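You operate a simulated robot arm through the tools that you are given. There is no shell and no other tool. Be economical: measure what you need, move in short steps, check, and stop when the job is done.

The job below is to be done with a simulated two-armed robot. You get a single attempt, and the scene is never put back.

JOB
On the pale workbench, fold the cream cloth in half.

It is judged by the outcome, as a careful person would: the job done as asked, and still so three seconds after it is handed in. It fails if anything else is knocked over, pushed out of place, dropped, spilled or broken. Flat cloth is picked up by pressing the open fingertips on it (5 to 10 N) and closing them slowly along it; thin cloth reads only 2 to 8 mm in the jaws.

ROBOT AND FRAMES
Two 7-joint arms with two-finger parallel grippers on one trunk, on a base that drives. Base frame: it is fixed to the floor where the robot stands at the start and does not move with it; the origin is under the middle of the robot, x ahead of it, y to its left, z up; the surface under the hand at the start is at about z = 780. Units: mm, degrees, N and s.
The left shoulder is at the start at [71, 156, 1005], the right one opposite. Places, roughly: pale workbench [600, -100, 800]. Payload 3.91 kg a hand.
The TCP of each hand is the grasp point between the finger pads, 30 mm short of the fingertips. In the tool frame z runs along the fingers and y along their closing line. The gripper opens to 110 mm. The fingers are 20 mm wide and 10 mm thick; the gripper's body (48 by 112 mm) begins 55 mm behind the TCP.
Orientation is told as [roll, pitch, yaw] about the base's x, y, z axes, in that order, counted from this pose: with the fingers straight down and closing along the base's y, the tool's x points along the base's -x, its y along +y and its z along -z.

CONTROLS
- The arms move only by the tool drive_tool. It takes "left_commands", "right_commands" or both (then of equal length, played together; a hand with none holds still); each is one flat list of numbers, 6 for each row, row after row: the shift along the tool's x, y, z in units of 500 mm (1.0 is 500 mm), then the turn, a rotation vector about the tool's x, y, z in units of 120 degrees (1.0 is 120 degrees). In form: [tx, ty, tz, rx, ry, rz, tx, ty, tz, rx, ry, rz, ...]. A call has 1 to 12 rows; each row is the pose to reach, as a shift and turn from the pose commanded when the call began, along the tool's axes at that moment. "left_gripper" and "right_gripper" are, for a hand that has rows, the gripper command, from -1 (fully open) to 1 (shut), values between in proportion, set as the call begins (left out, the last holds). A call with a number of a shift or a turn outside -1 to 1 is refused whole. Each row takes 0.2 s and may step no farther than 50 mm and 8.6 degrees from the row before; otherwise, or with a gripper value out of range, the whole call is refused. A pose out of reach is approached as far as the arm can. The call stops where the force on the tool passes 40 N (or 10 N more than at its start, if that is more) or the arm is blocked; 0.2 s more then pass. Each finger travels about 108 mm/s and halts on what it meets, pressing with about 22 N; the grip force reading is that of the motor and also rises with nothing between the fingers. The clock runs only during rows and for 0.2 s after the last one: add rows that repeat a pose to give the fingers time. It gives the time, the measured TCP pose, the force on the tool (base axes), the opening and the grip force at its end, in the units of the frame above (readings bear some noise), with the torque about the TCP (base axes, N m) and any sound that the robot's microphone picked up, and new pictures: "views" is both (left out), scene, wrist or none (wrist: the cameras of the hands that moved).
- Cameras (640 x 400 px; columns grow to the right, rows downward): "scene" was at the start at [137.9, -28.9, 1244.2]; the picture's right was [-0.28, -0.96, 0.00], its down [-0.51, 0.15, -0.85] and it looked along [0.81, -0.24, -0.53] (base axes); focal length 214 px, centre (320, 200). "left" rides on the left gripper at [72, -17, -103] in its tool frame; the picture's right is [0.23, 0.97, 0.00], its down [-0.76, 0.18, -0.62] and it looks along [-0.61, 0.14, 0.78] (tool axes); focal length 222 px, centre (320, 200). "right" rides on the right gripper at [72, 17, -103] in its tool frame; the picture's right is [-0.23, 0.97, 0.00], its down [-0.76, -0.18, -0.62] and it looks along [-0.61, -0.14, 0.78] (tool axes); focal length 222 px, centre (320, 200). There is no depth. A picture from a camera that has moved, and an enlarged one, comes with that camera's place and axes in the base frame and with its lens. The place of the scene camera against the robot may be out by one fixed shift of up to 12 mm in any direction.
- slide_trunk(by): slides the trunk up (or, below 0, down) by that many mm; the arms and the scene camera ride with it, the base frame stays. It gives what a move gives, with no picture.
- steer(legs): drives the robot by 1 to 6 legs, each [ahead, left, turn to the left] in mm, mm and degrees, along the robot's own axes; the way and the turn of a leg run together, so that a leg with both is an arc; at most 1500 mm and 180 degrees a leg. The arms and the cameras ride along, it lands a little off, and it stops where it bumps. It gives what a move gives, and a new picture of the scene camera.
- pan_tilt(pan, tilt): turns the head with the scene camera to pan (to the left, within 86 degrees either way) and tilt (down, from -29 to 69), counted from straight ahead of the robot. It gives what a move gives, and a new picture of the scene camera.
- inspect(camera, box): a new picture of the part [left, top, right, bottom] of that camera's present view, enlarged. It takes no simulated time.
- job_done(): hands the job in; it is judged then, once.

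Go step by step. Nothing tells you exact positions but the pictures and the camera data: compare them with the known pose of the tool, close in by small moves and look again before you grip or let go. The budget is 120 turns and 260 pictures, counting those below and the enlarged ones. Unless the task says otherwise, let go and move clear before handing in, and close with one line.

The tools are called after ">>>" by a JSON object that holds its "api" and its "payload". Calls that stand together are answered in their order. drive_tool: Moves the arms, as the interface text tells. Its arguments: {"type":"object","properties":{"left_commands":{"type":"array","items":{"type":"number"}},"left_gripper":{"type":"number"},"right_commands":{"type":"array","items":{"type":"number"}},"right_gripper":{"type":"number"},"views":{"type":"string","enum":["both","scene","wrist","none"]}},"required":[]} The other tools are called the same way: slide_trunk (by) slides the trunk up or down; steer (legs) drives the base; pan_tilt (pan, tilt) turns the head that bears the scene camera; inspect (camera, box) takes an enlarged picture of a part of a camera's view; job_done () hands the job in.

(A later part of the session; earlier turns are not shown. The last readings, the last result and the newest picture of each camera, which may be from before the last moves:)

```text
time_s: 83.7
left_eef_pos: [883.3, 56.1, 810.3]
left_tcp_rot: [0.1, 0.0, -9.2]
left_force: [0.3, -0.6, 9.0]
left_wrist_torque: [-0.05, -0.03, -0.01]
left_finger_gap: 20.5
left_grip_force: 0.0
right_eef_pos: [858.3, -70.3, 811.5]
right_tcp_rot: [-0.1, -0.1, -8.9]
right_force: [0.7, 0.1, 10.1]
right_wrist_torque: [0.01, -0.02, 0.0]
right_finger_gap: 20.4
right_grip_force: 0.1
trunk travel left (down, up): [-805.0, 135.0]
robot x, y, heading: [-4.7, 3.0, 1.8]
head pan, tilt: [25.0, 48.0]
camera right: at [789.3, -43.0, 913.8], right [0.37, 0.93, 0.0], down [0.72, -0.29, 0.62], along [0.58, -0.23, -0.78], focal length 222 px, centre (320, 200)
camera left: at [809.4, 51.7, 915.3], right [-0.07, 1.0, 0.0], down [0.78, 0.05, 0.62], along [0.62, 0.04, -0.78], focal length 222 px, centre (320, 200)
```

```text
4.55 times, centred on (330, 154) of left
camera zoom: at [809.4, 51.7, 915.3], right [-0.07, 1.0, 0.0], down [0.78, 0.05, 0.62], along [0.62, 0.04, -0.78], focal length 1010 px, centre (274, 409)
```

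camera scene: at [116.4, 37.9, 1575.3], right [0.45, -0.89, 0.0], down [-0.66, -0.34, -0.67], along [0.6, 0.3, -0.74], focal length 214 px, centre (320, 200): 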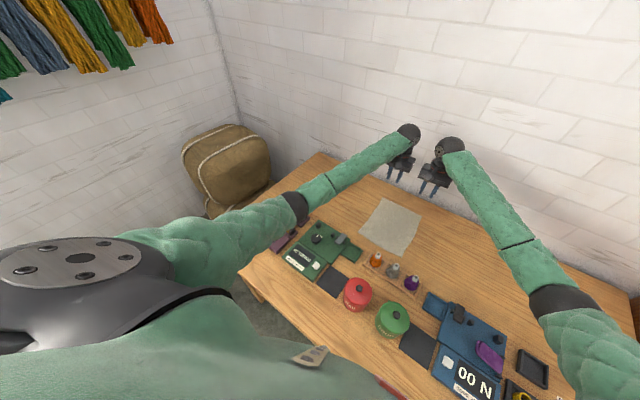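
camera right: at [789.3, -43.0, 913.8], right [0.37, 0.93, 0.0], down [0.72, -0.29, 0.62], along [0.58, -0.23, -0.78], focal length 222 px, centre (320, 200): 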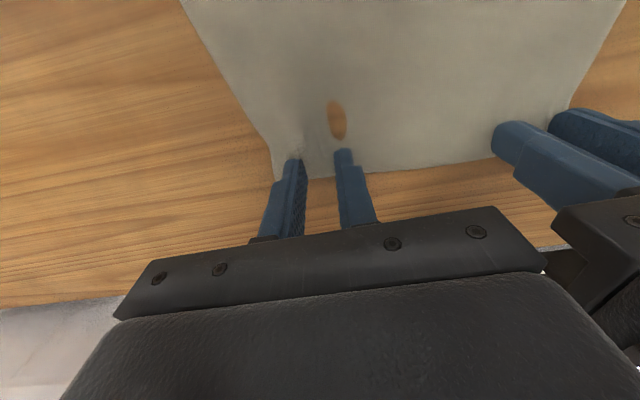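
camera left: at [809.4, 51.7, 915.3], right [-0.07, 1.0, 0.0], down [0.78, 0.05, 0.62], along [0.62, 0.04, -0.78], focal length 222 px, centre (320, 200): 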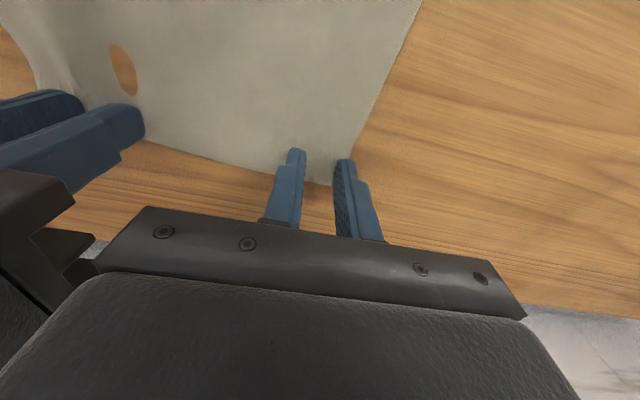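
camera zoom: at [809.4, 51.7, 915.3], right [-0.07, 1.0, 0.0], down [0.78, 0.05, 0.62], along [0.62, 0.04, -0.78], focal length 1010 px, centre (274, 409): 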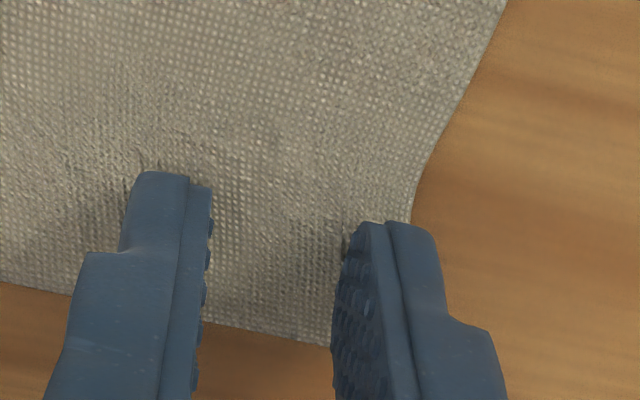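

The cloth is gathering and force is holding near 10 N. I'll continue in small closing steps.

>>> {"api": "drive_tool", "payload": {"left_commands": [0, 0, 0, 0, 0, 0], "right_commands": [0, 0, 0, 0, 0, 0], "left_gripper": 0.65, "right_gripper": 0.65, "views": "none"}}

>>> {"api": "drive_tool", "payload": {"left_commands": [0, 0, 0, 0, 0, 0], "right_commands": [0, 0, 0, 0, 0, 0], "left_gripper": 0.69, "right_gripper": 0.69, "views": "none"}}

>>> {"api": "drive_tool", "payload": {"left_commands": [0, 0, 0, 0, 0, 0], "right_commands": [0, 0, 0, 0, 0, 0], "left_gripper": 0.73, "right_gripper": 0.73, "views": "none"}}

>>> {"api": "drive_tool", "payload": {"left_commands": [0, 0, 0, 0, 0, 0], "right_commands": [0, 0, 0, 0, 0, 0], "left_gripper": 0.77, "right_gripper": 0.77, "views": "none"}}

>>> {"api": "drive_tool", "payload": {"left_commands": [0, 0, 0, 0, 0, 0], "right_commands": [0, 0, 0, 0, 0, 0], "left_gripper": 0.81, "right_gripper": 0.81, "views": "wrist"}}

>>> {"api": "inspect", "payload": {"camera": "right", "box": [240, 90, 400, 190]}}

```text
time_s: 84.1
left_eef_pos: [882.8, 56.6, 811.8]
left_tcp_rot: [0.1, 0.1, -9.2]
left_force: [0.5, -0.5, 9.9]
left_wrist_torque: [-0.07, -0.01, -0.02]
left_finger_gap: 20.0
left_grip_force: 0.4
right_eef_pos: [857.7, -71.4, 812.0]
right_tcp_rot: [-0.1, -0.1, -8.9]
right_force: [0.2, -0.3, 10.2]
right_wrist_torque: [0.02, 0.02, 0.04]
right_finger_gap: 20.0
right_grip_force: 0.6
trunk travel left (down, up): [-805.0, 135.0]
robot x, y, heading: [-6.5, 0.6, 2.0]
head pan, tilt: [25.0, 48.0]
```

```text
time_s: 84.5
left_eef_pos: [883.1, 56.5, 810.5]
left_tcp_rot: [0.2, 0.0, -9.2]
left_force: [-0.1, 0.5, 9.2]
left_wrist_torque: [0.0, -0.01, 0.0]
left_finger_gap: 15.8
left_grip_force: 0.1
right_eef_pos: [857.4, -71.3, 811.6]
right_tcp_rot: [-0.2, -0.2, -8.7]
right_force: [-0.7, 0.7, 10.1]
right_wrist_torque: [0.04, -0.01, -0.02]
right_finger_gap: 16.0
right_grip_force: 0.1
trunk travel left (down, up): [-805.0, 135.0]
robot x, y, heading: [-5.4, 1.8, 1.9]
head pan, tilt: [25.0, 48.0]
```

```text
time_s: 84.9
left_eef_pos: [883.4, 57.0, 811.0]
left_tcp_rot: [0.1, 0.0, -9.1]
left_force: [0.4, 0.5, 9.1]
left_wrist_torque: [-0.01, 0.01, -0.01]
left_finger_gap: 15.3
left_grip_force: 1.3
right_eef_pos: [857.7, -70.5, 811.6]
right_tcp_rot: [-0.1, -0.2, -8.8]
right_force: [0.8, 1.0, 10.5]
right_wrist_torque: [0.07, 0.01, 0.01]
right_finger_gap: 14.9
right_grip_force: 0.1
trunk travel left (down, up): [-805.0, 135.0]
robot x, y, heading: [-6.6, -0.4, 2.0]
head pan, tilt: [25.0, 48.0]
```

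```text
time_s: 85.3
left_eef_pos: [883.3, 56.4, 811.0]
left_tcp_rot: [0.1, 0.1, -9.3]
left_force: [0.5, -0.4, 9.5]
left_wrist_torque: [-0.03, -0.01, -0.03]
left_finger_gap: 11.3
left_grip_force: 0.0
right_eef_pos: [858.4, -70.7, 810.6]
right_tcp_rot: [-0.1, -0.2, -9.0]
right_force: [0.8, 0.7, 10.8]
right_wrist_torque: [0.02, 0.0, 0.01]
right_finger_gap: 13.2
right_grip_force: 0.7
trunk travel left (down, up): [-805.0, 135.0]
robot x, y, heading: [-6.3, 3.3, 2.1]
head pan, tilt: [25.0, 48.0]
```

```text
time_s: 85.7
left_eef_pos: [882.4, 56.2, 812.3]
left_tcp_rot: [0.1, 0.0, -9.2]
left_force: [0.9, 0.8, 9.8]
left_wrist_torque: [-0.01, -0.04, 0.01]
left_finger_gap: 11.0
left_grip_force: 0.2
right_eef_pos: [857.8, -70.7, 810.9]
right_tcp_rot: [-0.1, -0.1, -8.9]
right_force: [-0.2, 0.9, 10.8]
right_wrist_torque: [0.0, -0.02, -0.04]
right_finger_gap: 11.8
right_grip_force: 1.6
trunk travel left (down, up): [-805.0, 135.0]
robot x, y, heading: [-3.9, 2.1, 2.2]
head pan, tilt: [25.0, 48.0]
camera right: at [789.3, -43.1, 913.8], right [0.37, 0.93, 0.0], down [0.72, -0.29, 0.62], along [0.58, -0.23, -0.78], focal length 222 px, centre (320, 200)
camera left: at [809.4, 51.7, 915.3], right [-0.07, 1.0, 0.0], down [0.78, 0.05, 0.62], along [0.62, 0.04, -0.78], focal length 222 px, centre (320, 200)
```

right: 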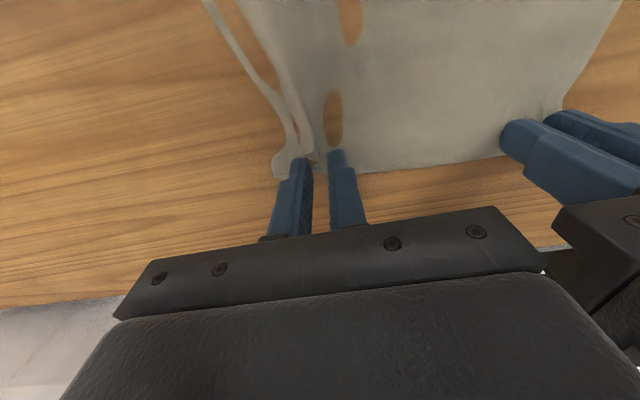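
left: 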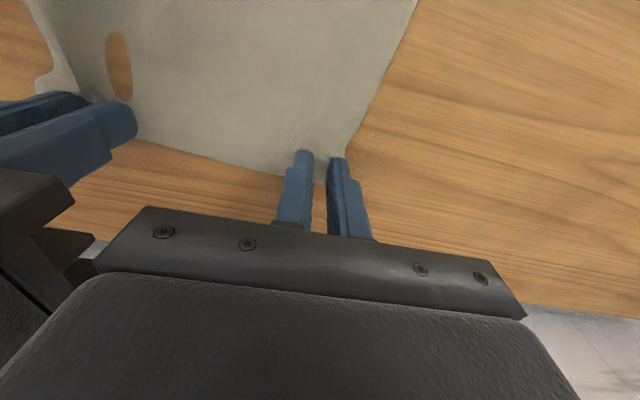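

```text
4.00 times, centred on (320, 140) of right
camera zoom: at [789.3, -43.1, 913.8], right [0.37, 0.93, 0.0], down [0.72, -0.29, 0.62], along [0.58, -0.23, -0.78], focal length 888 px, centre (320, 440)
```

zoom: 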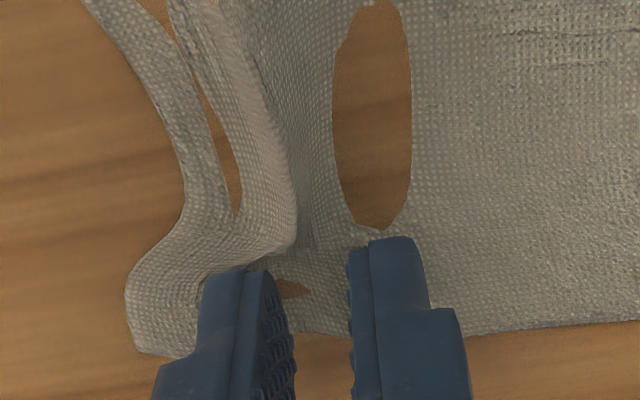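

>>> {"api": "drive_tool", "payload": {"left_commands": [0, 0, 0.0004, 0, 0, 0], "right_commands": [0, 0, 0, 0, 0, 0], "left_gripper": 0.85, "right_gripper": 0.85, "views": "none"}}

>>> {"api": "drive_tool", "payload": {"left_commands": [0, 0, 0, 0, 0, 0], "right_commands": [0, 0, 0, 0, 0, 0], "left_gripper": 0.89, "right_gripper": 0.89, "views": "none"}}

>>> {"api": "drive_tool", "payload": {"left_commands": [0, 0, 0, 0, 0, 0], "right_commands": [0, 0, 0, 0, 0, 0], "left_gripper": 0.93, "right_gripper": 0.93, "views": "none"}}

>>> {"api": "drive_tool", "payload": {"left_commands": [0, 0, 0, 0, 0, 0, 0, 0, 0, 0, 0, 0], "right_commands": [0, 0, 0, 0, 0, 0, 0, 0, 0, 0, 0, 0], "left_gripper": 1.0, "right_gripper": 1.0, "views": "wrist"}}

```text
time_s: 86.1
left_eef_pos: [883.3, 55.3, 811.8]
left_tcp_rot: [0.1, 0.0, -9.2]
left_force: [0.3, 0.9, 9.8]
left_wrist_torque: [-0.04, -0.03, -0.02]
left_finger_gap: 7.2
left_grip_force: 0.1
right_eef_pos: [858.1, -71.2, 811.0]
right_tcp_rot: [-0.2, 0.0, -8.8]
right_force: [-0.3, 1.3, 10.5]
right_wrist_torque: [0.01, 0.05, 0.0]
right_finger_gap: 7.3
right_grip_force: 0.2
trunk travel left (down, up): [-805.0, 135.0]
robot x, y, heading: [-1.2, 1.1, 2.1]
head pan, tilt: [25.0, 48.0]
```

```text
time_s: 86.5
left_eef_pos: [883.4, 55.3, 811.1]
left_tcp_rot: [0.1, 0.0, -9.2]
left_force: [1.8, 0.0, 9.4]
left_wrist_torque: [0.0, -0.02, 0.0]
left_finger_gap: 6.9
left_grip_force: 1.4
right_eef_pos: [858.3, -70.0, 811.1]
right_tcp_rot: [-0.1, -0.2, -8.8]
right_force: [0.0, 1.5, 10.6]
right_wrist_torque: [0.05, 0.03, 0.0]
right_finger_gap: 7.1
right_grip_force: 1.1
trunk travel left (down, up): [-805.0, 135.0]
robot x, y, heading: [-4.5, 3.9, 1.8]
head pan, tilt: [25.0, 48.0]
```

```text
time_s: 86.9
left_eef_pos: [883.0, 57.2, 812.9]
left_tcp_rot: [0.0, 0.0, -9.2]
left_force: [-0.2, -0.1, 10.6]
left_wrist_torque: [-0.03, -0.02, 0.0]
left_finger_gap: 2.0
left_grip_force: 0.0
right_eef_pos: [857.3, -71.4, 812.4]
right_tcp_rot: [-0.1, -0.1, -8.9]
right_force: [1.4, 1.5, 9.3]
right_wrist_torque: [0.02, 0.01, 0.0]
right_finger_gap: 4.2
right_grip_force: 0.0
trunk travel left (down, up): [-805.0, 135.0]
robot x, y, heading: [-7.4, 3.3, 1.7]
head pan, tilt: [25.0, 48.0]
```

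```text
time_s: 87.5
left_eef_pos: [882.0, 55.3, 810.8]
left_tcp_rot: [0.1, 0.0, -9.2]
left_force: [0.6, -2.0, 12.3]
left_wrist_torque: [-0.04, 0.02, 0.01]
left_finger_gap: 0.3
left_grip_force: 22.3
right_eef_pos: [859.7, -70.7, 811.1]
right_tcp_rot: [-0.1, -0.1, -8.8]
right_force: [0.1, 0.8, 9.8]
right_wrist_torque: [0.05, -0.01, -0.03]
right_finger_gap: 1.6
right_grip_force: 22.0
trunk travel left (down, up): [-805.0, 135.0]
robot x, y, heading: [-4.9, 6.9, 2.1]
head pan, tilt: [25.0, 48.0]
camera right: at [789.2, -43.1, 913.8], right [0.37, 0.93, 0.0], down [0.72, -0.29, 0.62], along [0.58, -0.23, -0.78], focal length 222 px, centre (320, 200)
camera left: at [809.1, 51.5, 915.2], right [-0.07, 1.0, 0.0], down [0.78, 0.05, 0.62], along [0.62, 0.04, -0.78], focal length 222 px, centre (320, 200)
```

right: 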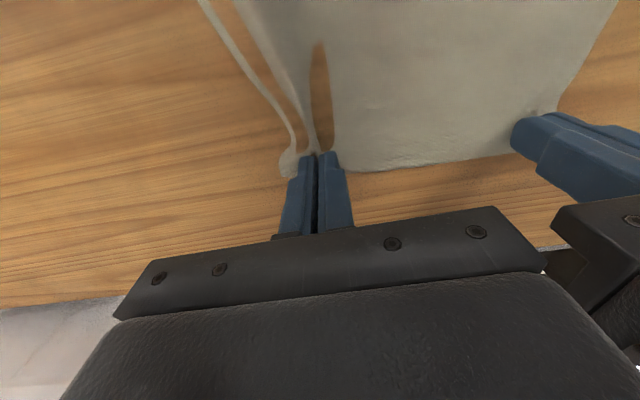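
left: 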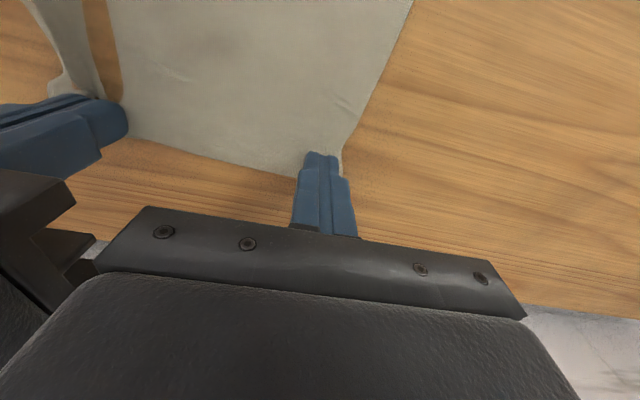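

The right hand shows 1.6 mm and may be holding; the left is empty. I'll keep the right gripped, lift and reopen the left, and look.

>>> {"api": "drive_tool", "payload": {"left_commands": [0, 0, -0.02, 0, 0, 0, 0.0, 0, -0.04, 0, 0, 0, 0.0, 0, -0.04, 0, 0, 0], "right_commands": [0, 0, -0.006, 0, 0, 0, 0, 0, -0.012, 0, 0, 0, 0, 0, -0.02, 0, 0, 0], "left_gripper": 0.27, "right_gripper": 1.0, "views": "wrist"}}

```text
time_s: 88.3
left_eef_pos: [885.2, 56.7, 829.6]
left_tcp_rot: [0.0, 0.2, -9.1]
left_force: [0.3, -0.3, 0.9]
left_wrist_torque: [0.02, 0.01, -0.03]
left_finger_gap: 40.1
left_grip_force: 0.0
right_eef_pos: [858.5, -70.9, 819.0]
right_tcp_rot: [-0.1, 0.1, -8.9]
right_force: [0.6, -0.2, 1.1]
right_wrist_torque: [0.02, 0.01, 0.01]
right_finger_gap: 1.6
right_grip_force: 21.7
trunk travel left (down, up): [-805.0, 135.0]
robot x, y, heading: [-4.6, 0.9, 1.7]
head pan, tilt: [25.0, 48.0]
camera right: at [790.7, -42.9, 921.8], right [0.38, 0.93, 0.0], down [0.73, -0.29, 0.62], along [0.58, -0.24, -0.78], focal length 222 px, centre (320, 200)
camera left: at [810.5, 51.6, 933.7], right [-0.07, 1.0, 0.0], down [0.78, 0.05, 0.62], along [0.62, 0.04, -0.78], focal length 222 px, centre (320, 200)
```

right: 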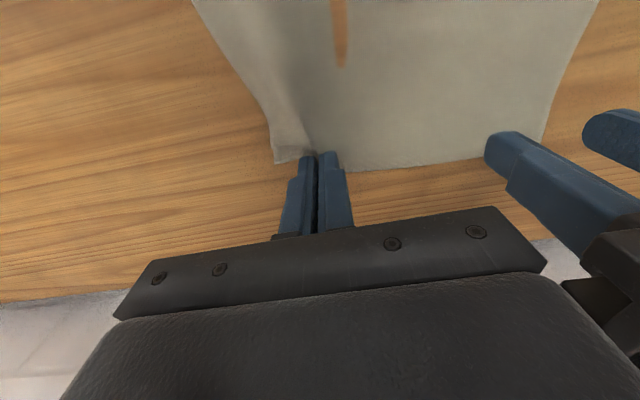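
left: 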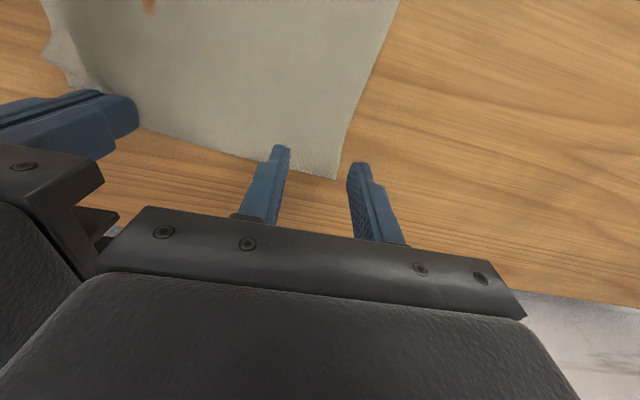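

The right hand definitely holds the cloth. The left corner slid to about (910,71); I'll move the right hand back a little, out of the left hand's way, then re-look.

>>> {"api": "drive_tool", "payload": {"left_commands": [0, 0, 0, 0, 0, 0, 0, 0, -0.02, 0, 0, 0, 0, 0, -0.02, 0, 0, 0, 0, 0, -0.02, 0, 0, 0], "right_commands": [0.03, 0, -0.03, 0, 0, 0, 0.07, -0.01, -0.06, 0, 0, 0, 0.12, -0.02, -0.07, 0, 0, 0, 0.12, -0.02, -0.07, 0, 0, 0], "views": "both"}}

```text
time_s: 89.3
left_eef_pos: [885.0, 55.2, 839.6]
left_tcp_rot: [0.1, 0.1, -9.2]
left_force: [0.1, -0.9, -0.8]
left_wrist_torque: [0.0, 0.02, -0.01]
left_finger_gap: 39.9
left_grip_force: 0.1
right_eef_pos: [799.8, -71.6, 854.8]
right_tcp_rot: [0.1, 0.1, -8.9]
right_force: [0.4, -0.1, 0.3]
right_wrist_torque: [0.0, 0.03, -0.04]
right_finger_gap: 1.5
right_grip_force: 22.2
trunk travel left (down, up): [-805.0, 135.0]
robot x, y, heading: [-6.0, 1.7, 1.8]
head pan, tilt: [25.0, 48.0]
camera scene: at [117.8, 36.5, 1575.2], right [0.45, -0.89, 0.0], down [-0.66, -0.34, -0.67], along [0.6, 0.3, -0.74], focal length 214 px, centre (320, 200)
camera right: at [729.6, -43.6, 956.9], right [0.37, 0.93, 0.0], down [0.73, -0.29, 0.62], along [0.58, -0.24, -0.78], focal length 222 px, centre (320, 200)
camera left: at [811.3, 51.7, 943.3], right [-0.07, 1.0, 0.0], down [0.78, 0.05, 0.62], along [0.62, 0.04, -0.78], focal length 222 px, centre (320, 200)
```

scene: 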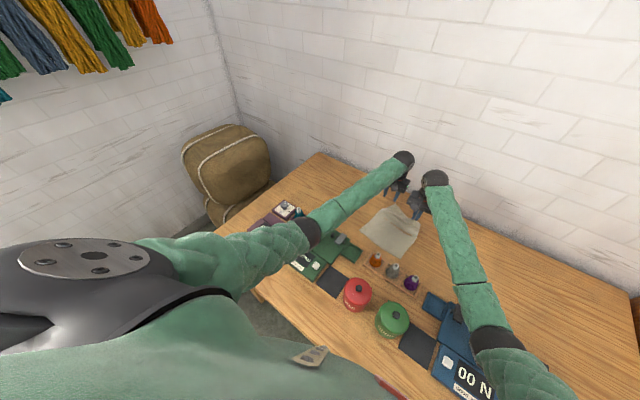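
right: 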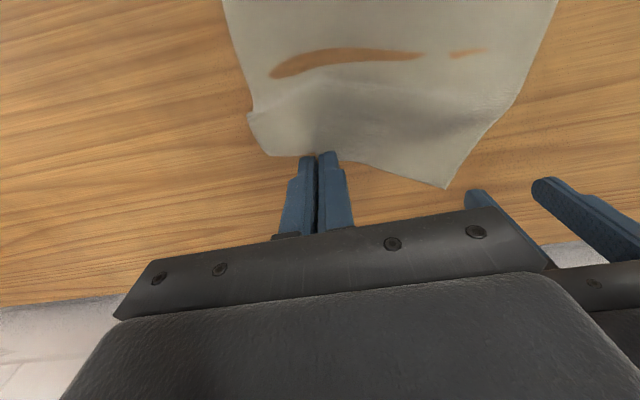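
left: 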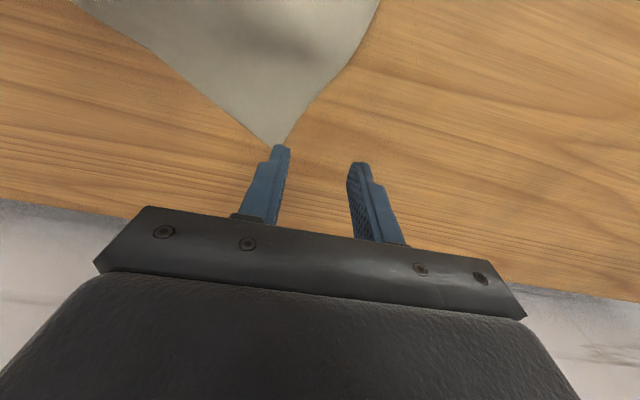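

The cloth slid along and its left far corner is now near (892,23), pointing away. I'll move the left hand to (848,22), turned ~35° to clear the right hand, with the fingers straddling inside that corner.

>>> {"api": "drive_tool", "payload": {"left_commands": [0.01, -0.013, -0.01, 0, 0, -0.061, 0.02, -0.026, -0.01, 0, 0, -0.122, 0.031, -0.039, -0.01, 0, 0, -0.183, 0.041, -0.051, -0.01, 0, 0, -0.245, 0.052, -0.064, -0.01, 0, 0, -0.306, 0.062, -0.077, -0.01, 0, 0, -0.367, 0.062, -0.077, -0.01, 0, 0, -0.367], "left_gripper": 0.42, "views": "both"}}

```text
time_s: 90.3
left_eef_pos: [864.1, 42.4, 844.4]
left_tcp_rot: [0.3, 0.0, 18.3]
left_force: [-1.2, 1.3, 0.8]
left_wrist_torque: [-0.3, -0.04, -0.19]
left_finger_gap: 31.9
left_grip_force: 0.0
right_eef_pos: [799.1, -78.4, 853.6]
right_tcp_rot: [-0.3, 0.1, -9.3]
right_force: [0.8, -1.6, -1.1]
right_wrist_torque: [0.15, 0.1, -0.02]
right_finger_gap: 1.7
right_grip_force: 21.6
trunk travel left (down, up): [-805.0, 135.0]
robot x, y, heading: [-4.5, 1.7, 2.0]
head pan, tilt: [25.0, 48.0]
stopped in row 4 (left hand): the force on the tool passed its limit at 53 N (the readings are from after the stop); the commanded pose is now the measured one
camera scene: at [117.1, 35.9, 1575.3], right [0.45, -0.89, 0.0], down [-0.66, -0.34, -0.67], along [0.6, 0.3, -0.74], focal length 214 px, centre (320, 200)
camera left: at [800.0, 2.9, 948.7], right [-0.52, 0.85, 0.01], down [0.67, 0.4, 0.62], along [0.53, 0.33, -0.78], focal length 222 px, centre (320, 200)
```

scene: 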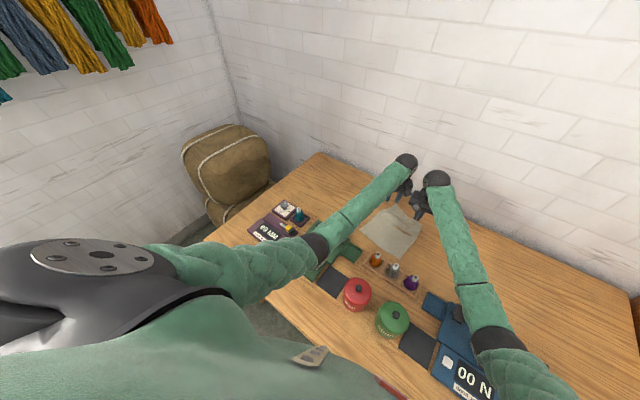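
left: 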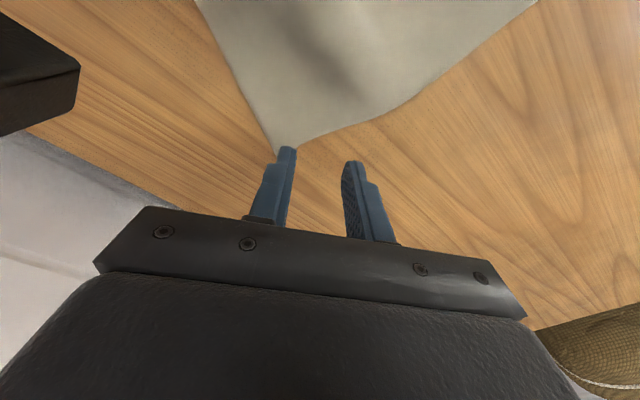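

The hands touched wrist to wrist. I'll back the left off and straighten it, then move the right diagonally away to make room.

>>> {"api": "drive_tool", "payload": {"left_commands": [-0.008, 0.02, -0.01, 0, 0, 0.02, -0.016, 0.03, -0.01, 0, 0, 0.08, -0.023, 0.03, -0.01, 0, 0, 0.14, -0.023, 0.03, -0.01, 0, 0, 0.2, -0.023, 0.03, -0.01, 0, 0, 0.2275, -0.023, 0.03, -0.01, 0, 0, 0.2275], "right_commands": [0, 0, 0, 0, 0, 0, 0, 0, 0, 0, 0, 0, 0.01, -0.011, 0, 0, 0, 0, 0.02, -0.022, 0, 0, 0, 0, 0.029, -0.033, 0, 0, 0, 0, 0.029, -0.033, 0, 0, 0, 0], "views": "both"}}

```text
time_s: 91.7
left_eef_pos: [869.3, 59.7, 849.1]
left_tcp_rot: [0.4, 0.3, -9.1]
left_force: [0.6, -0.1, 0.2]
left_wrist_torque: [0.04, 0.01, 0.0]
left_finger_gap: 32.0
left_grip_force: 0.1
right_eef_pos: [783.8, -91.4, 854.5]
right_tcp_rot: [-0.4, 0.0, -9.3]
right_force: [0.4, -0.7, 0.9]
right_wrist_torque: [-0.05, -0.03, 0.02]
right_finger_gap: 1.5
right_grip_force: 22.2
trunk travel left (down, up): [-805.0, 135.0]
robot x, y, heading: [-5.3, 4.1, 2.0]
head pan, tilt: [25.0, 48.0]
camera scene: at [117.2, 36.5, 1575.3], right [0.45, -0.89, 0.0], down [-0.66, -0.34, -0.67], along [0.6, 0.3, -0.74], focal length 214 px, centre (320, 200)
camera right: at [715.1, -63.0, 956.3], right [0.38, 0.92, -0.01], down [0.72, -0.29, 0.62], along [0.58, -0.24, -0.78], focal length 222 px, centre (320, 200)
camera left: at [795.5, 54.7, 954.0], right [-0.07, 1.0, 0.01], down [0.78, 0.05, 0.62], along [0.62, 0.05, -0.78], focal length 222 px, centre (320, 200)
```

scene: 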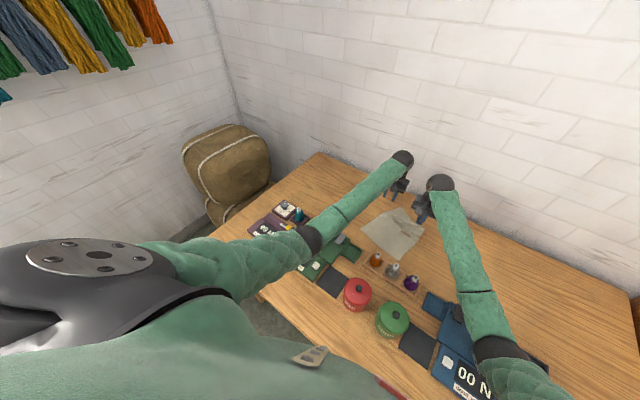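
right: 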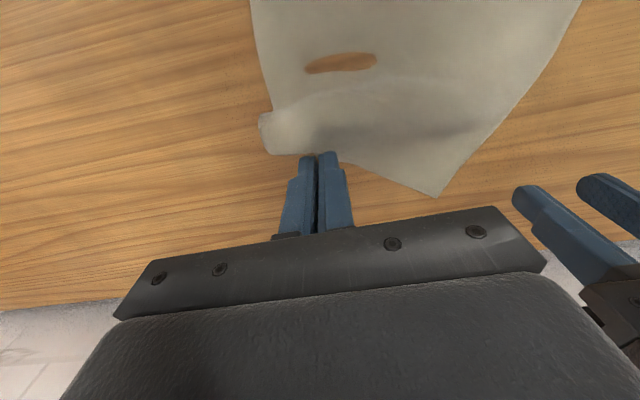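
left: 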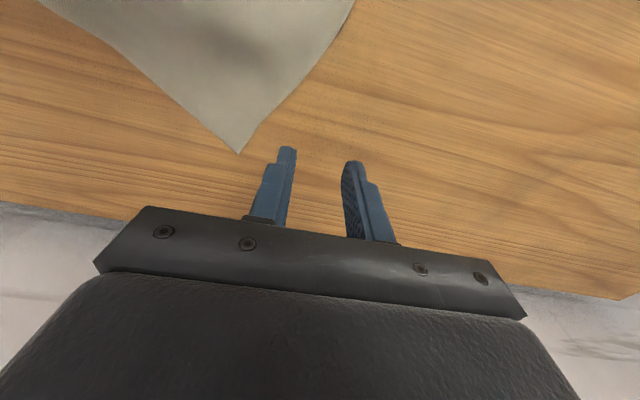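

Pulling just drags the cloth along. Better: lay the corner back flat, then grip with both hands turned 90° (fingers closing across the far edge), so the hands are narrow side by side. First I'll lay it back.

>>> {"api": "drive_tool", "payload": {"left_commands": [0, 0.04, -0.04, 0, 0, 0, 0, 0.09, -0.08, 0, 0, 0, 0, 0.15, -0.1, 0, 0, 0, 0, 0.2, -0.1, 0, 0, 0, 0, 0.2, -0.1, 0, 0, 0, 0, 0.2, -0.1, 0, 0, 0, 0, 0.2, -0.1, 0, 0, 0], "right_commands": [-0.03, 0, -0.01, 0, 0, 0, -0.07, -0.001, -0.01, 0, 0, 0, -0.11, -0.002, 0.01, 0, 0, 0, -0.15, -0.003, 0.04, 0, 0, 0, -0.18, -0.003, 0.06, 0, 0, 0, -0.19, -0.003, 0.076, 0, 0, 0, -0.19, -0.003, 0.076, 0, 0, 0], "views": "wrist"}}

>>> {"api": "drive_tool", "payload": {"right_commands": [0, 0, 0, 0, 0, 0, 0, 0, 0, 0, 0, 0, 0, 0, -0.03, 0, 0, 0, 0, 0, -0.1, 0, 0, 0, 0, 0, -0.18, 0, 0, 0], "right_gripper": 0.4, "views": "both"}}

```text
time_s: 93.3
left_eef_pos: [884.9, 156.9, 900.1]
left_tcp_rot: [0.3, 0.2, -9.1]
left_force: [0.4, -0.5, -0.5]
left_wrist_torque: [-0.03, 0.0, -0.01]
left_finger_gap: 32.0
left_grip_force: 0.1
right_eef_pos: [876.8, -108.3, 816.5]
right_tcp_rot: [-0.4, 0.0, -9.3]
right_force: [1.1, 0.0, -0.1]
right_wrist_torque: [-0.02, 0.0, 0.0]
right_finger_gap: 1.5
right_grip_force: 22.0
trunk travel left (down, up): [-805.0, 135.0]
robot x, y, heading: [-8.5, 5.9, 2.0]
head pan, tilt: [25.0, 48.0]
camera right: at [808.1, -80.2, 918.8], right [0.38, 0.92, -0.01], down [0.72, -0.29, 0.62], along [0.58, -0.24, -0.78], focal length 222 px, centre (320, 200)
camera left: at [811.5, 152.2, 1004.4], right [-0.07, 1.0, 0.01], down [0.78, 0.05, 0.62], along [0.62, 0.05, -0.78], focal length 222 px, centre (320, 200)
```

right: 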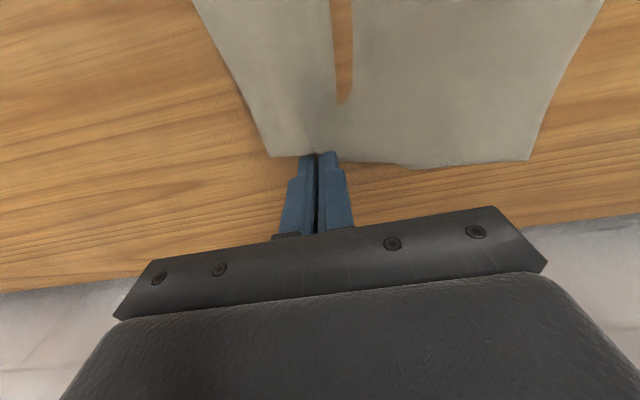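
left: 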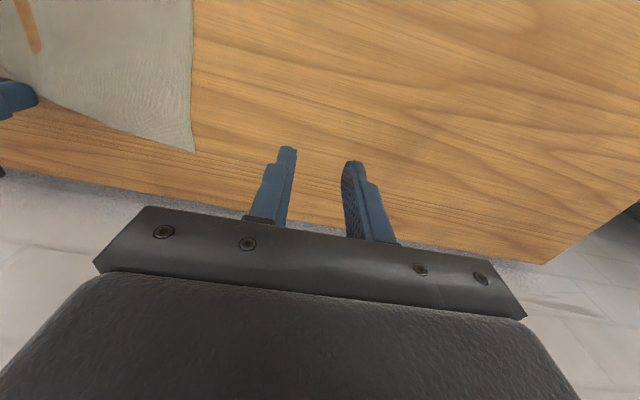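

```text
time_s: 94.5
left_eef_pos: [884.9, 157.8, 899.4]
left_tcp_rot: [0.3, 0.2, -9.2]
left_force: [-0.2, 0.1, -0.4]
left_wrist_torque: [0.01, 0.0, 0.01]
left_finger_gap: 32.1
left_grip_force: 0.0
right_eef_pos: [875.6, -107.0, 905.5]
right_tcp_rot: [-0.4, 0.0, -9.3]
right_force: [-0.5, -0.3, -0.3]
right_wrist_torque: [0.01, -0.02, -0.02]
right_finger_gap: 33.0
right_grip_force: 0.1
trunk travel left (down, up): [-805.0, 135.0]
robot x, y, heading: [-3.1, 4.7, 2.1]
head pan, tilt: [25.0, 48.0]
camera scene: at [116.7, 36.8, 1575.2], right [0.45, -0.89, 0.0], down [-0.66, -0.34, -0.67], along [0.6, 0.3, -0.74], focal length 214 px, centre (320, 200)
camera right: at [807.0, -78.1, 1008.4], right [0.38, 0.92, -0.01], down [0.72, -0.29, 0.62], along [0.57, -0.24, -0.78], focal length 222 px, centre (320, 200)
```

scene: 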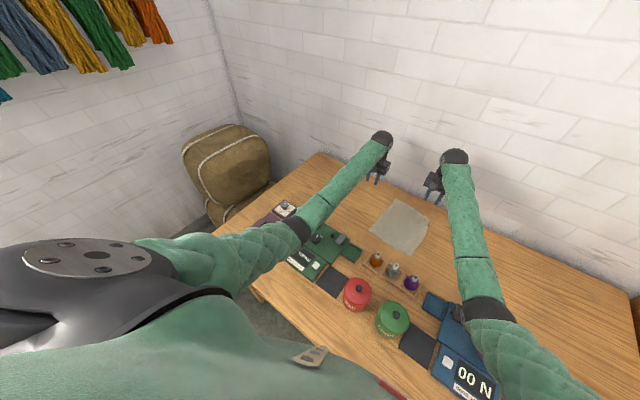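
right: 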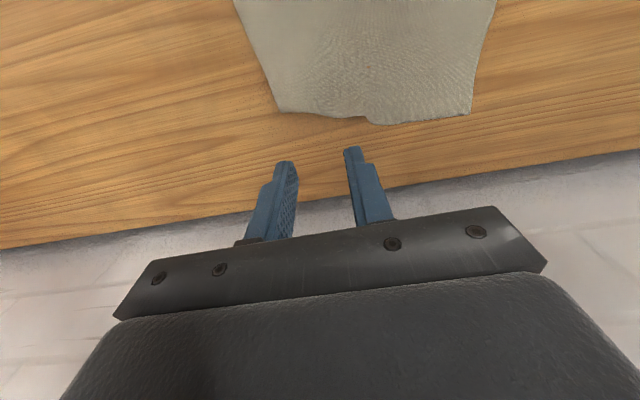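

The cloth is nearly flat again. I'll turn the left hand -90° and the right +90° in place, high up, so their wide sides run fore-and-aft.

>>> {"api": "drive_tool", "payload": {"left_commands": [0, 0, -0.02, 0, 0, 0.068, 0, 0, -0.04, 0, 0, 0.136, 0, 0, -0.06, 0, 0, 0.204, 0, 0, -0.06, 0, 0, 0.272, 0, 0, -0.06, 0, 0, 0.34, 0, 0, -0.06, 0, 0, 0.408, 0, 0, -0.06, 0, 0, 0.476, 0, 0, -0.06, 0, 0, 0.544, 0, 0, -0.06, 0, 0, 0.612, 0, 0, -0.06, 0, 0, 0.68, 0, 0, -0.06, 0, 0, 0.748, 0, 0, -0.06, 0, 0, 0.748], "right_commands": [0, -0.02, -0.02, 0, 0, -0.068, 0, -0.04, -0.04, 0, 0, -0.136, 0, -0.06, -0.06, 0, 0, -0.204, 0, -0.06, -0.06, 0, 0, -0.272, 0, -0.06, -0.06, 0, 0, -0.34, 0, -0.06, -0.06, 0, 0, -0.408, 0, -0.06, -0.06, 0, 0, -0.476, 0, -0.06, -0.06, 0, 0, -0.544, 0, -0.06, -0.06, 0, 0, -0.612, 0, -0.06, -0.06, 0, 0, -0.68, 0, -0.06, -0.06, 0, 0, -0.748, 0, -0.06, -0.06, 0, 0, -0.748], "views": "both"}}

>>> {"api": "inspect", "payload": {"camera": "scene", "box": [340, 180, 460, 255]}}

```text
time_s: 97.1
left_eef_pos: [885.0, 158.4, 928.9]
left_tcp_rot: [-0.2, 0.3, -98.9]
left_force: [0.0, 0.0, 0.3]
left_wrist_torque: [-0.03, -0.02, -0.01]
left_finger_gap: 31.8
left_grip_force: 0.1
right_eef_pos: [870.9, -137.8, 937.0]
right_tcp_rot: [0.0, 0.3, 80.6]
right_force: [-0.1, 0.0, 0.0]
right_wrist_torque: [-0.01, 0.0, 0.01]
right_finger_gap: 33.0
right_grip_force: 0.0
trunk travel left (down, up): [-805.0, 135.0]
robot x, y, heading: [-4.8, 2.8, 2.0]
head pan, tilt: [25.0, 48.0]
camera scene: at [117.2, 36.5, 1575.3], right [0.45, -0.89, 0.0], down [-0.66, -0.34, -0.67], along [0.6, 0.3, -0.74], focal length 214 px, centre (320, 200)
camera right: at [843.1, -206.2, 1039.6], right [-0.92, 0.38, 0.0], down [0.3, 0.73, 0.62], along [0.24, 0.57, -0.79], focal length 222 px, centre (320, 200)
camera left: at [879.8, 232.9, 1034.2], right [1.0, 0.07, 0.0], down [0.06, -0.78, 0.62], along [0.04, -0.62, -0.79], focal length 222 px, centre (320, 200)
```

scene: 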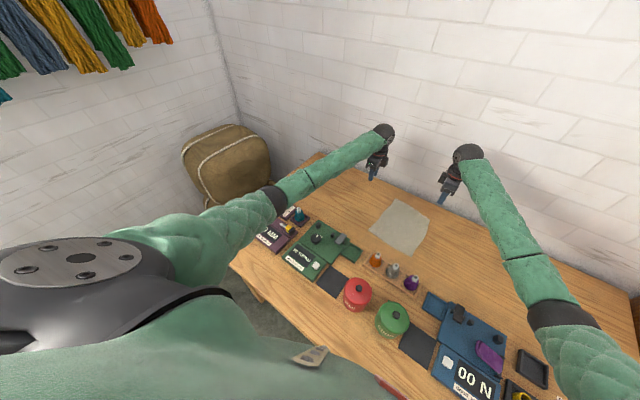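
right: 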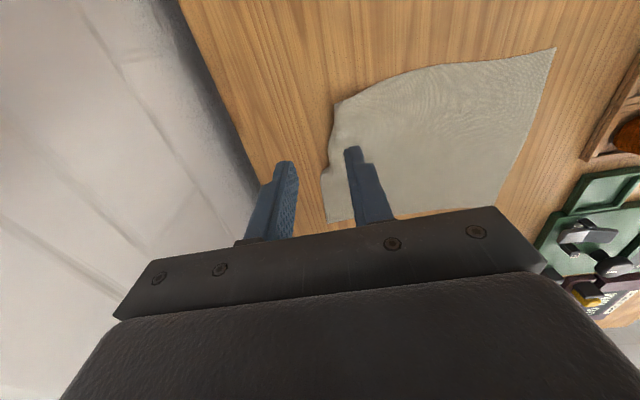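
left: 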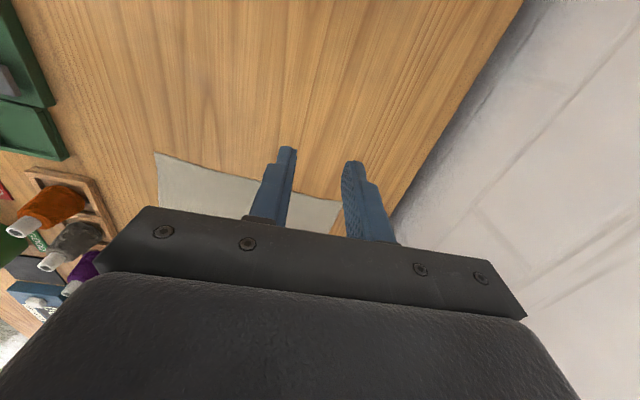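

```text
5.33 times, centred on (400, 218) of scene
camera zoom: at [117.2, 36.5, 1575.3], right [0.45, -0.89, 0.0], down [-0.66, -0.34, -0.67], along [0.6, 0.3, -0.74], focal length 1144 px, centre (-107, 107)
```

zoom: 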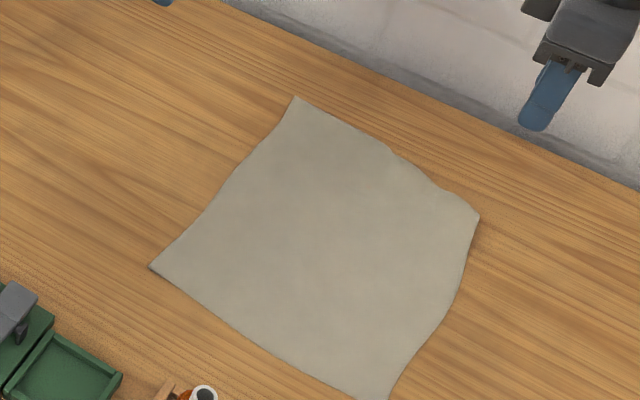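

Clear view: corners are about A(927,29), B(856,-139), C(643,-105) and D(685,93). I'll bring both hands down just above their grip spots inside the far edge.

>>> {"api": "drive_tool", "payload": {"left_commands": [-0.07, 0.015, 0.01, 0, 0, 0.01, -0.14, 0.03, 0.04, 0, 0, 0.02, -0.21, 0.045, 0.09, 0, 0, 0.03, -0.278, 0.06, 0.14, 0, 0, 0.0375, -0.278, 0.06, 0.18, 0, 0, 0.0375, -0.278, 0.06, 0.208, 0, 0, 0.0375, -0.278, 0.06, 0.208, 0, 0, 0.0375], "right_commands": [-0.01, 0.02, 0.01, 0, 0, 0.01, -0.02, 0.04, 0.04, 0, 0, 0.02, -0.03, 0.065, 0.09, 0, 0, 0.03, -0.0406, 0.086, 0.14, 0, 0, 0.034, -0.0406, 0.086, 0.19, 0, 0, 0.034, -0.0406, 0.086, 0.224, 0, 0, 0.034, -0.0406, 0.086, 0.224, 0, 0, 0.034], "left_gripper": 0.345, "right_gripper": 0.345, "views": "both"}}

```text
time_s: 98.7
left_eef_pos: [893.0, 17.2, 825.9]
left_tcp_rot: [-0.2, 0.3, -103.4]
left_force: [-0.2, 0.4, -0.3]
left_wrist_torque: [0.01, 0.01, 0.01]
left_finger_gap: 36.0
left_grip_force: 0.0
right_eef_pos: [832.6, -112.8, 824.3]
right_tcp_rot: [0.0, 0.5, 76.5]
right_force: [-0.1, 0.7, 0.2]
right_wrist_torque: [0.03, 0.01, -0.01]
right_finger_gap: 36.0
right_grip_force: 0.2
trunk travel left (down, up): [-805.0, 135.0]
robot x, y, heading: [-2.2, 4.8, 1.9]
head pan, tilt: [25.0, 48.0]
camera scene: at [117.0, 36.7, 1575.3], right [0.45, -0.89, 0.0], down [-0.66, -0.34, -0.67], along [0.6, 0.3, -0.74], focal length 214 px, centre (320, 200)
camera right: at [798.4, -178.3, 926.8], right [-0.89, 0.45, 0.0], down [0.35, 0.7, 0.62], along [0.28, 0.55, -0.79], focal length 222 px, centre (320, 200)
camera left: at [893.2, 91.1, 930.3], right [1.0, 0.0, 0.0], down [0.0, -0.79, 0.62], along [0.0, -0.62, -0.79], focal length 222 px, centre (320, 200)
```

scene: 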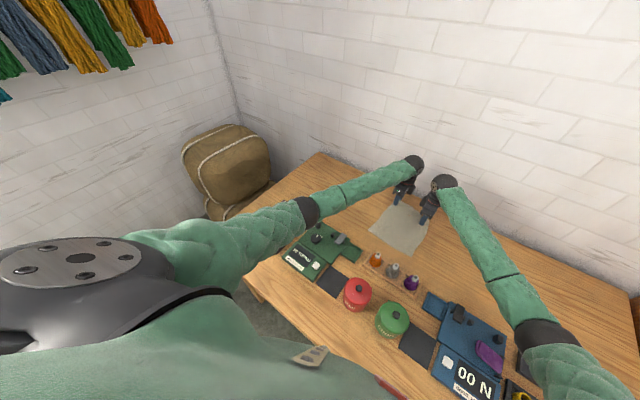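
right: 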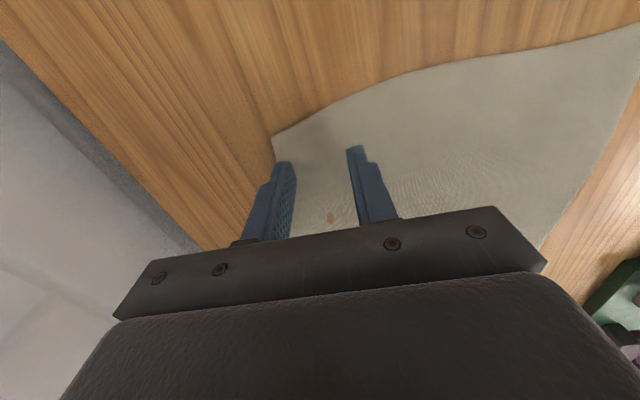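
left: 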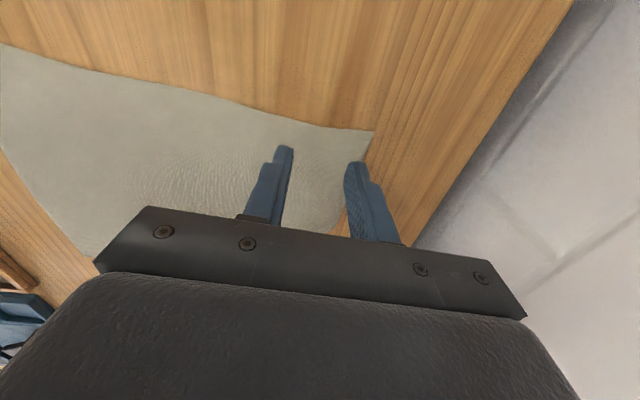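

Both placements look right, with the outer fingers ~10 mm inside the edge. I'll lower to contact.

>>> {"api": "drive_tool", "payload": {"left_commands": [0, 0, 0.015, 0, 0, 0, 0, 0, 0.027, 0, 0, 0, 0, 0, 0.03, 0, 0, 0], "right_commands": [0, 0, 0.013, 0, 0, 0, 0, 0, 0.024, 0, 0, 0, 0, 0, 0.027, 0, 0, 0], "views": "none"}}

```text
time_s: 99.5
left_eef_pos: [892.9, 16.3, 811.4]
left_tcp_rot: [0.0, 0.3, -103.3]
left_force: [-0.4, 0.6, 4.5]
left_wrist_torque: [-0.02, -0.07, 0.02]
left_finger_gap: 36.2
left_grip_force: 0.0
right_eef_pos: [831.5, -111.3, 811.1]
right_tcp_rot: [-0.2, 0.5, 76.4]
right_force: [0.3, -0.4, 4.8]
right_wrist_torque: [-0.05, -0.17, -0.01]
right_finger_gap: 36.1
right_grip_force: 0.4
trunk travel left (down, up): [-805.0, 135.0]
robot x, y, heading: [-7.8, 0.2, 1.9]
head pan, tilt: [25.0, 48.0]
```

>>> {"api": "drive_tool", "payload": {"left_commands": [0, 0, 0.0008, 0, 0, 0], "right_commands": [0, 0, 0.0008, 0, 0, 0], "left_gripper": 0.37, "right_gripper": 0.37, "views": "none"}}

>>> {"api": "drive_tool", "payload": {"left_commands": [0, 0, 0, 0, 0, 0], "right_commands": [0, 0, 0, 0, 0, 0], "left_gripper": 0.41, "right_gripper": 0.41, "views": "none"}}

>>> {"api": "drive_tool", "payload": {"left_commands": [0, 0, 0, 0, 0, 0], "right_commands": [0, 0, 0, 0, 0, 0], "left_gripper": 0.45, "right_gripper": 0.45, "views": "none"}}

>>> {"api": "drive_tool", "payload": {"left_commands": [0, 0, 0, 0, 0, 0], "right_commands": [0, 0, 0, 0, 0, 0], "left_gripper": 0.49, "right_gripper": 0.49, "views": "none"}}

>>> {"api": "drive_tool", "payload": {"left_commands": [0, 0, 0, 0, 0, 0], "right_commands": [0, 0, 0, 0, 0, 0], "left_gripper": 0.53, "right_gripper": 0.53, "views": "none"}}

>>> {"api": "drive_tool", "payload": {"left_commands": [0, 0, 0, 0, 0, 0], "right_commands": [0, 0, 0, 0, 0, 0], "left_gripper": 0.57, "right_gripper": 0.57, "views": "none"}}

>>> {"api": "drive_tool", "payload": {"left_commands": [0, 0, 0, 0, 0, 0], "right_commands": [0, 0, 0, 0, 0, 0], "left_gripper": 0.61, "right_gripper": 0.61, "views": "wrist"}}

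```text
time_s: 99.9
left_eef_pos: [892.7, 17.0, 810.9]
left_tcp_rot: [-0.1, 0.3, -103.4]
left_force: [0.4, -0.1, 5.6]
left_wrist_torque: [-0.04, -0.06, 0.01]
left_finger_gap: 34.4
left_grip_force: 0.1
right_eef_pos: [831.9, -110.0, 810.2]
right_tcp_rot: [-0.1, 0.4, 76.5]
right_force: [-0.9, 0.5, 6.5]
right_wrist_torque: [0.01, -0.14, 0.05]
right_finger_gap: 34.0
right_grip_force: 0.0
trunk travel left (down, up): [-805.0, 135.0]
robot x, y, heading: [-6.1, 3.7, 1.8]
head pan, tilt: [25.0, 48.0]
```

```text
time_s: 100.3
left_eef_pos: [892.0, 17.8, 811.8]
left_tcp_rot: [-0.1, 0.2, -103.3]
left_force: [0.0, 0.4, 6.2]
left_wrist_torque: [0.0, -0.01, -0.02]
left_finger_gap: 32.3
left_grip_force: 0.1
right_eef_pos: [831.2, -110.8, 810.6]
right_tcp_rot: [-0.1, 0.4, 76.5]
right_force: [-0.7, 1.5, 8.8]
right_wrist_torque: [-0.01, -0.16, 0.02]
right_finger_gap: 32.1
right_grip_force: 0.0
trunk travel left (down, up): [-805.0, 135.0]
robot x, y, heading: [-6.4, 4.0, 1.6]
head pan, tilt: [25.0, 48.0]
```

```text
time_s: 100.7
left_eef_pos: [891.0, 16.7, 811.8]
left_tcp_rot: [-0.1, 0.4, -103.3]
left_force: [0.0, -0.2, 5.5]
left_wrist_torque: [-0.02, -0.06, 0.01]
left_finger_gap: 29.9
left_grip_force: 0.0
right_eef_pos: [831.0, -110.6, 811.2]
right_tcp_rot: [-0.2, 0.4, 76.3]
right_force: [-1.5, -0.1, 10.4]
right_wrist_torque: [0.01, -0.12, 0.0]
right_finger_gap: 29.8
right_grip_force: 0.1
trunk travel left (down, up): [-805.0, 135.0]
robot x, y, heading: [-7.4, -1.5, 1.9]
head pan, tilt: [25.0, 48.0]
```

```text
time_s: 101.1
left_eef_pos: [892.3, 17.0, 811.9]
left_tcp_rot: [0.0, 0.3, -103.3]
left_force: [-0.1, -0.3, 6.1]
left_wrist_torque: [-0.05, -0.05, -0.01]
left_finger_gap: 27.8
left_grip_force: 0.0
right_eef_pos: [831.4, -111.5, 812.1]
right_tcp_rot: [-0.2, 0.4, 76.5]
right_force: [-2.3, -0.2, 10.3]
right_wrist_torque: [0.02, -0.12, 0.0]
right_finger_gap: 27.3
right_grip_force: 0.0
trunk travel left (down, up): [-805.0, 135.0]
robot x, y, heading: [-5.7, -3.5, 1.8]
head pan, tilt: [25.0, 48.0]
```

```text
time_s: 101.5
left_eef_pos: [891.5, 17.3, 812.1]
left_tcp_rot: [-0.1, 0.3, -103.3]
left_force: [0.2, 0.3, 5.9]
left_wrist_torque: [0.01, -0.07, -0.02]
left_finger_gap: 25.4
left_grip_force: 0.1
right_eef_pos: [830.8, -110.8, 811.3]
right_tcp_rot: [-0.1, 0.4, 76.4]
right_force: [-1.4, 0.4, 10.0]
right_wrist_torque: [-0.02, -0.12, -0.01]
right_finger_gap: 25.0
right_grip_force: 0.0
trunk travel left (down, up): [-805.0, 135.0]
robot x, y, heading: [-5.4, 6.2, 1.9]
head pan, tilt: [25.0, 48.0]
```

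```text
time_s: 101.9
left_eef_pos: [892.0, 16.5, 810.7]
left_tcp_rot: [-0.1, 0.3, -103.4]
left_force: [-0.8, 0.4, 6.0]
left_wrist_torque: [-0.03, -0.03, 0.01]
left_finger_gap: 23.5
left_grip_force: 0.0
right_eef_pos: [832.3, -111.1, 811.7]
right_tcp_rot: [-0.2, 0.4, 76.5]
right_force: [-1.4, -0.3, 10.4]
right_wrist_torque: [0.03, -0.13, 0.04]
right_finger_gap: 23.0
right_grip_force: 0.0
trunk travel left (down, up): [-805.0, 135.0]
robot x, y, heading: [-5.5, 6.4, 2.0]
head pan, tilt: [25.0, 48.0]
```

```text
time_s: 102.3
left_eef_pos: [891.3, 17.6, 811.9]
left_tcp_rot: [-0.1, 0.4, -103.3]
left_force: [0.5, 0.3, 6.3]
left_wrist_torque: [-0.01, -0.03, -0.03]
left_finger_gap: 21.2
left_grip_force: 0.0
right_eef_pos: [831.2, -111.7, 811.9]
right_tcp_rot: [-0.1, 0.4, 76.3]
right_force: [-2.5, -0.1, 10.3]
right_wrist_torque: [-0.01, -0.11, 0.0]
right_finger_gap: 20.3
right_grip_force: 0.1
trunk travel left (down, up): [-805.0, 135.0]
robot x, y, heading: [-3.5, -0.0, 1.9]
head pan, tilt: [25.0, 48.0]
camera right: at [798.0, -177.2, 914.8], right [-0.89, 0.45, 0.0], down [0.35, 0.7, 0.62], along [0.28, 0.55, -0.79], focal length 222 px, centre (320, 200)
camera left: at [892.6, 91.6, 915.7], right [1.0, 0.0, 0.0], down [0.0, -0.79, 0.62], along [0.0, -0.62, -0.79], focal length 222 px, centre (320, 200)
```

right: 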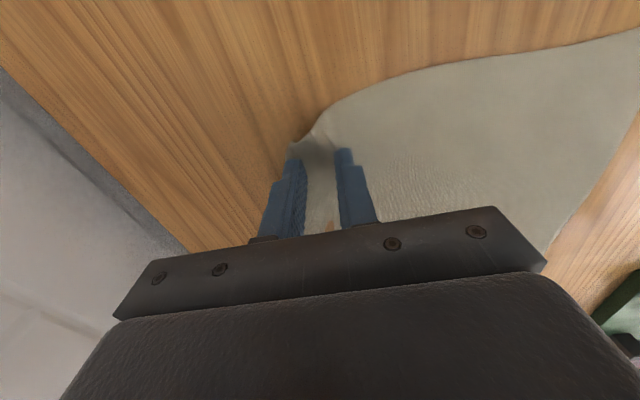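
left: 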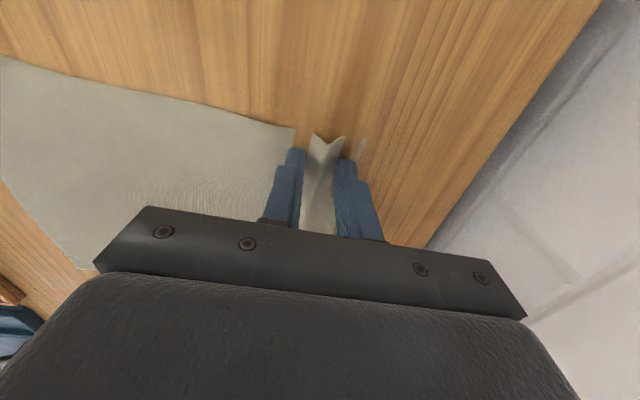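

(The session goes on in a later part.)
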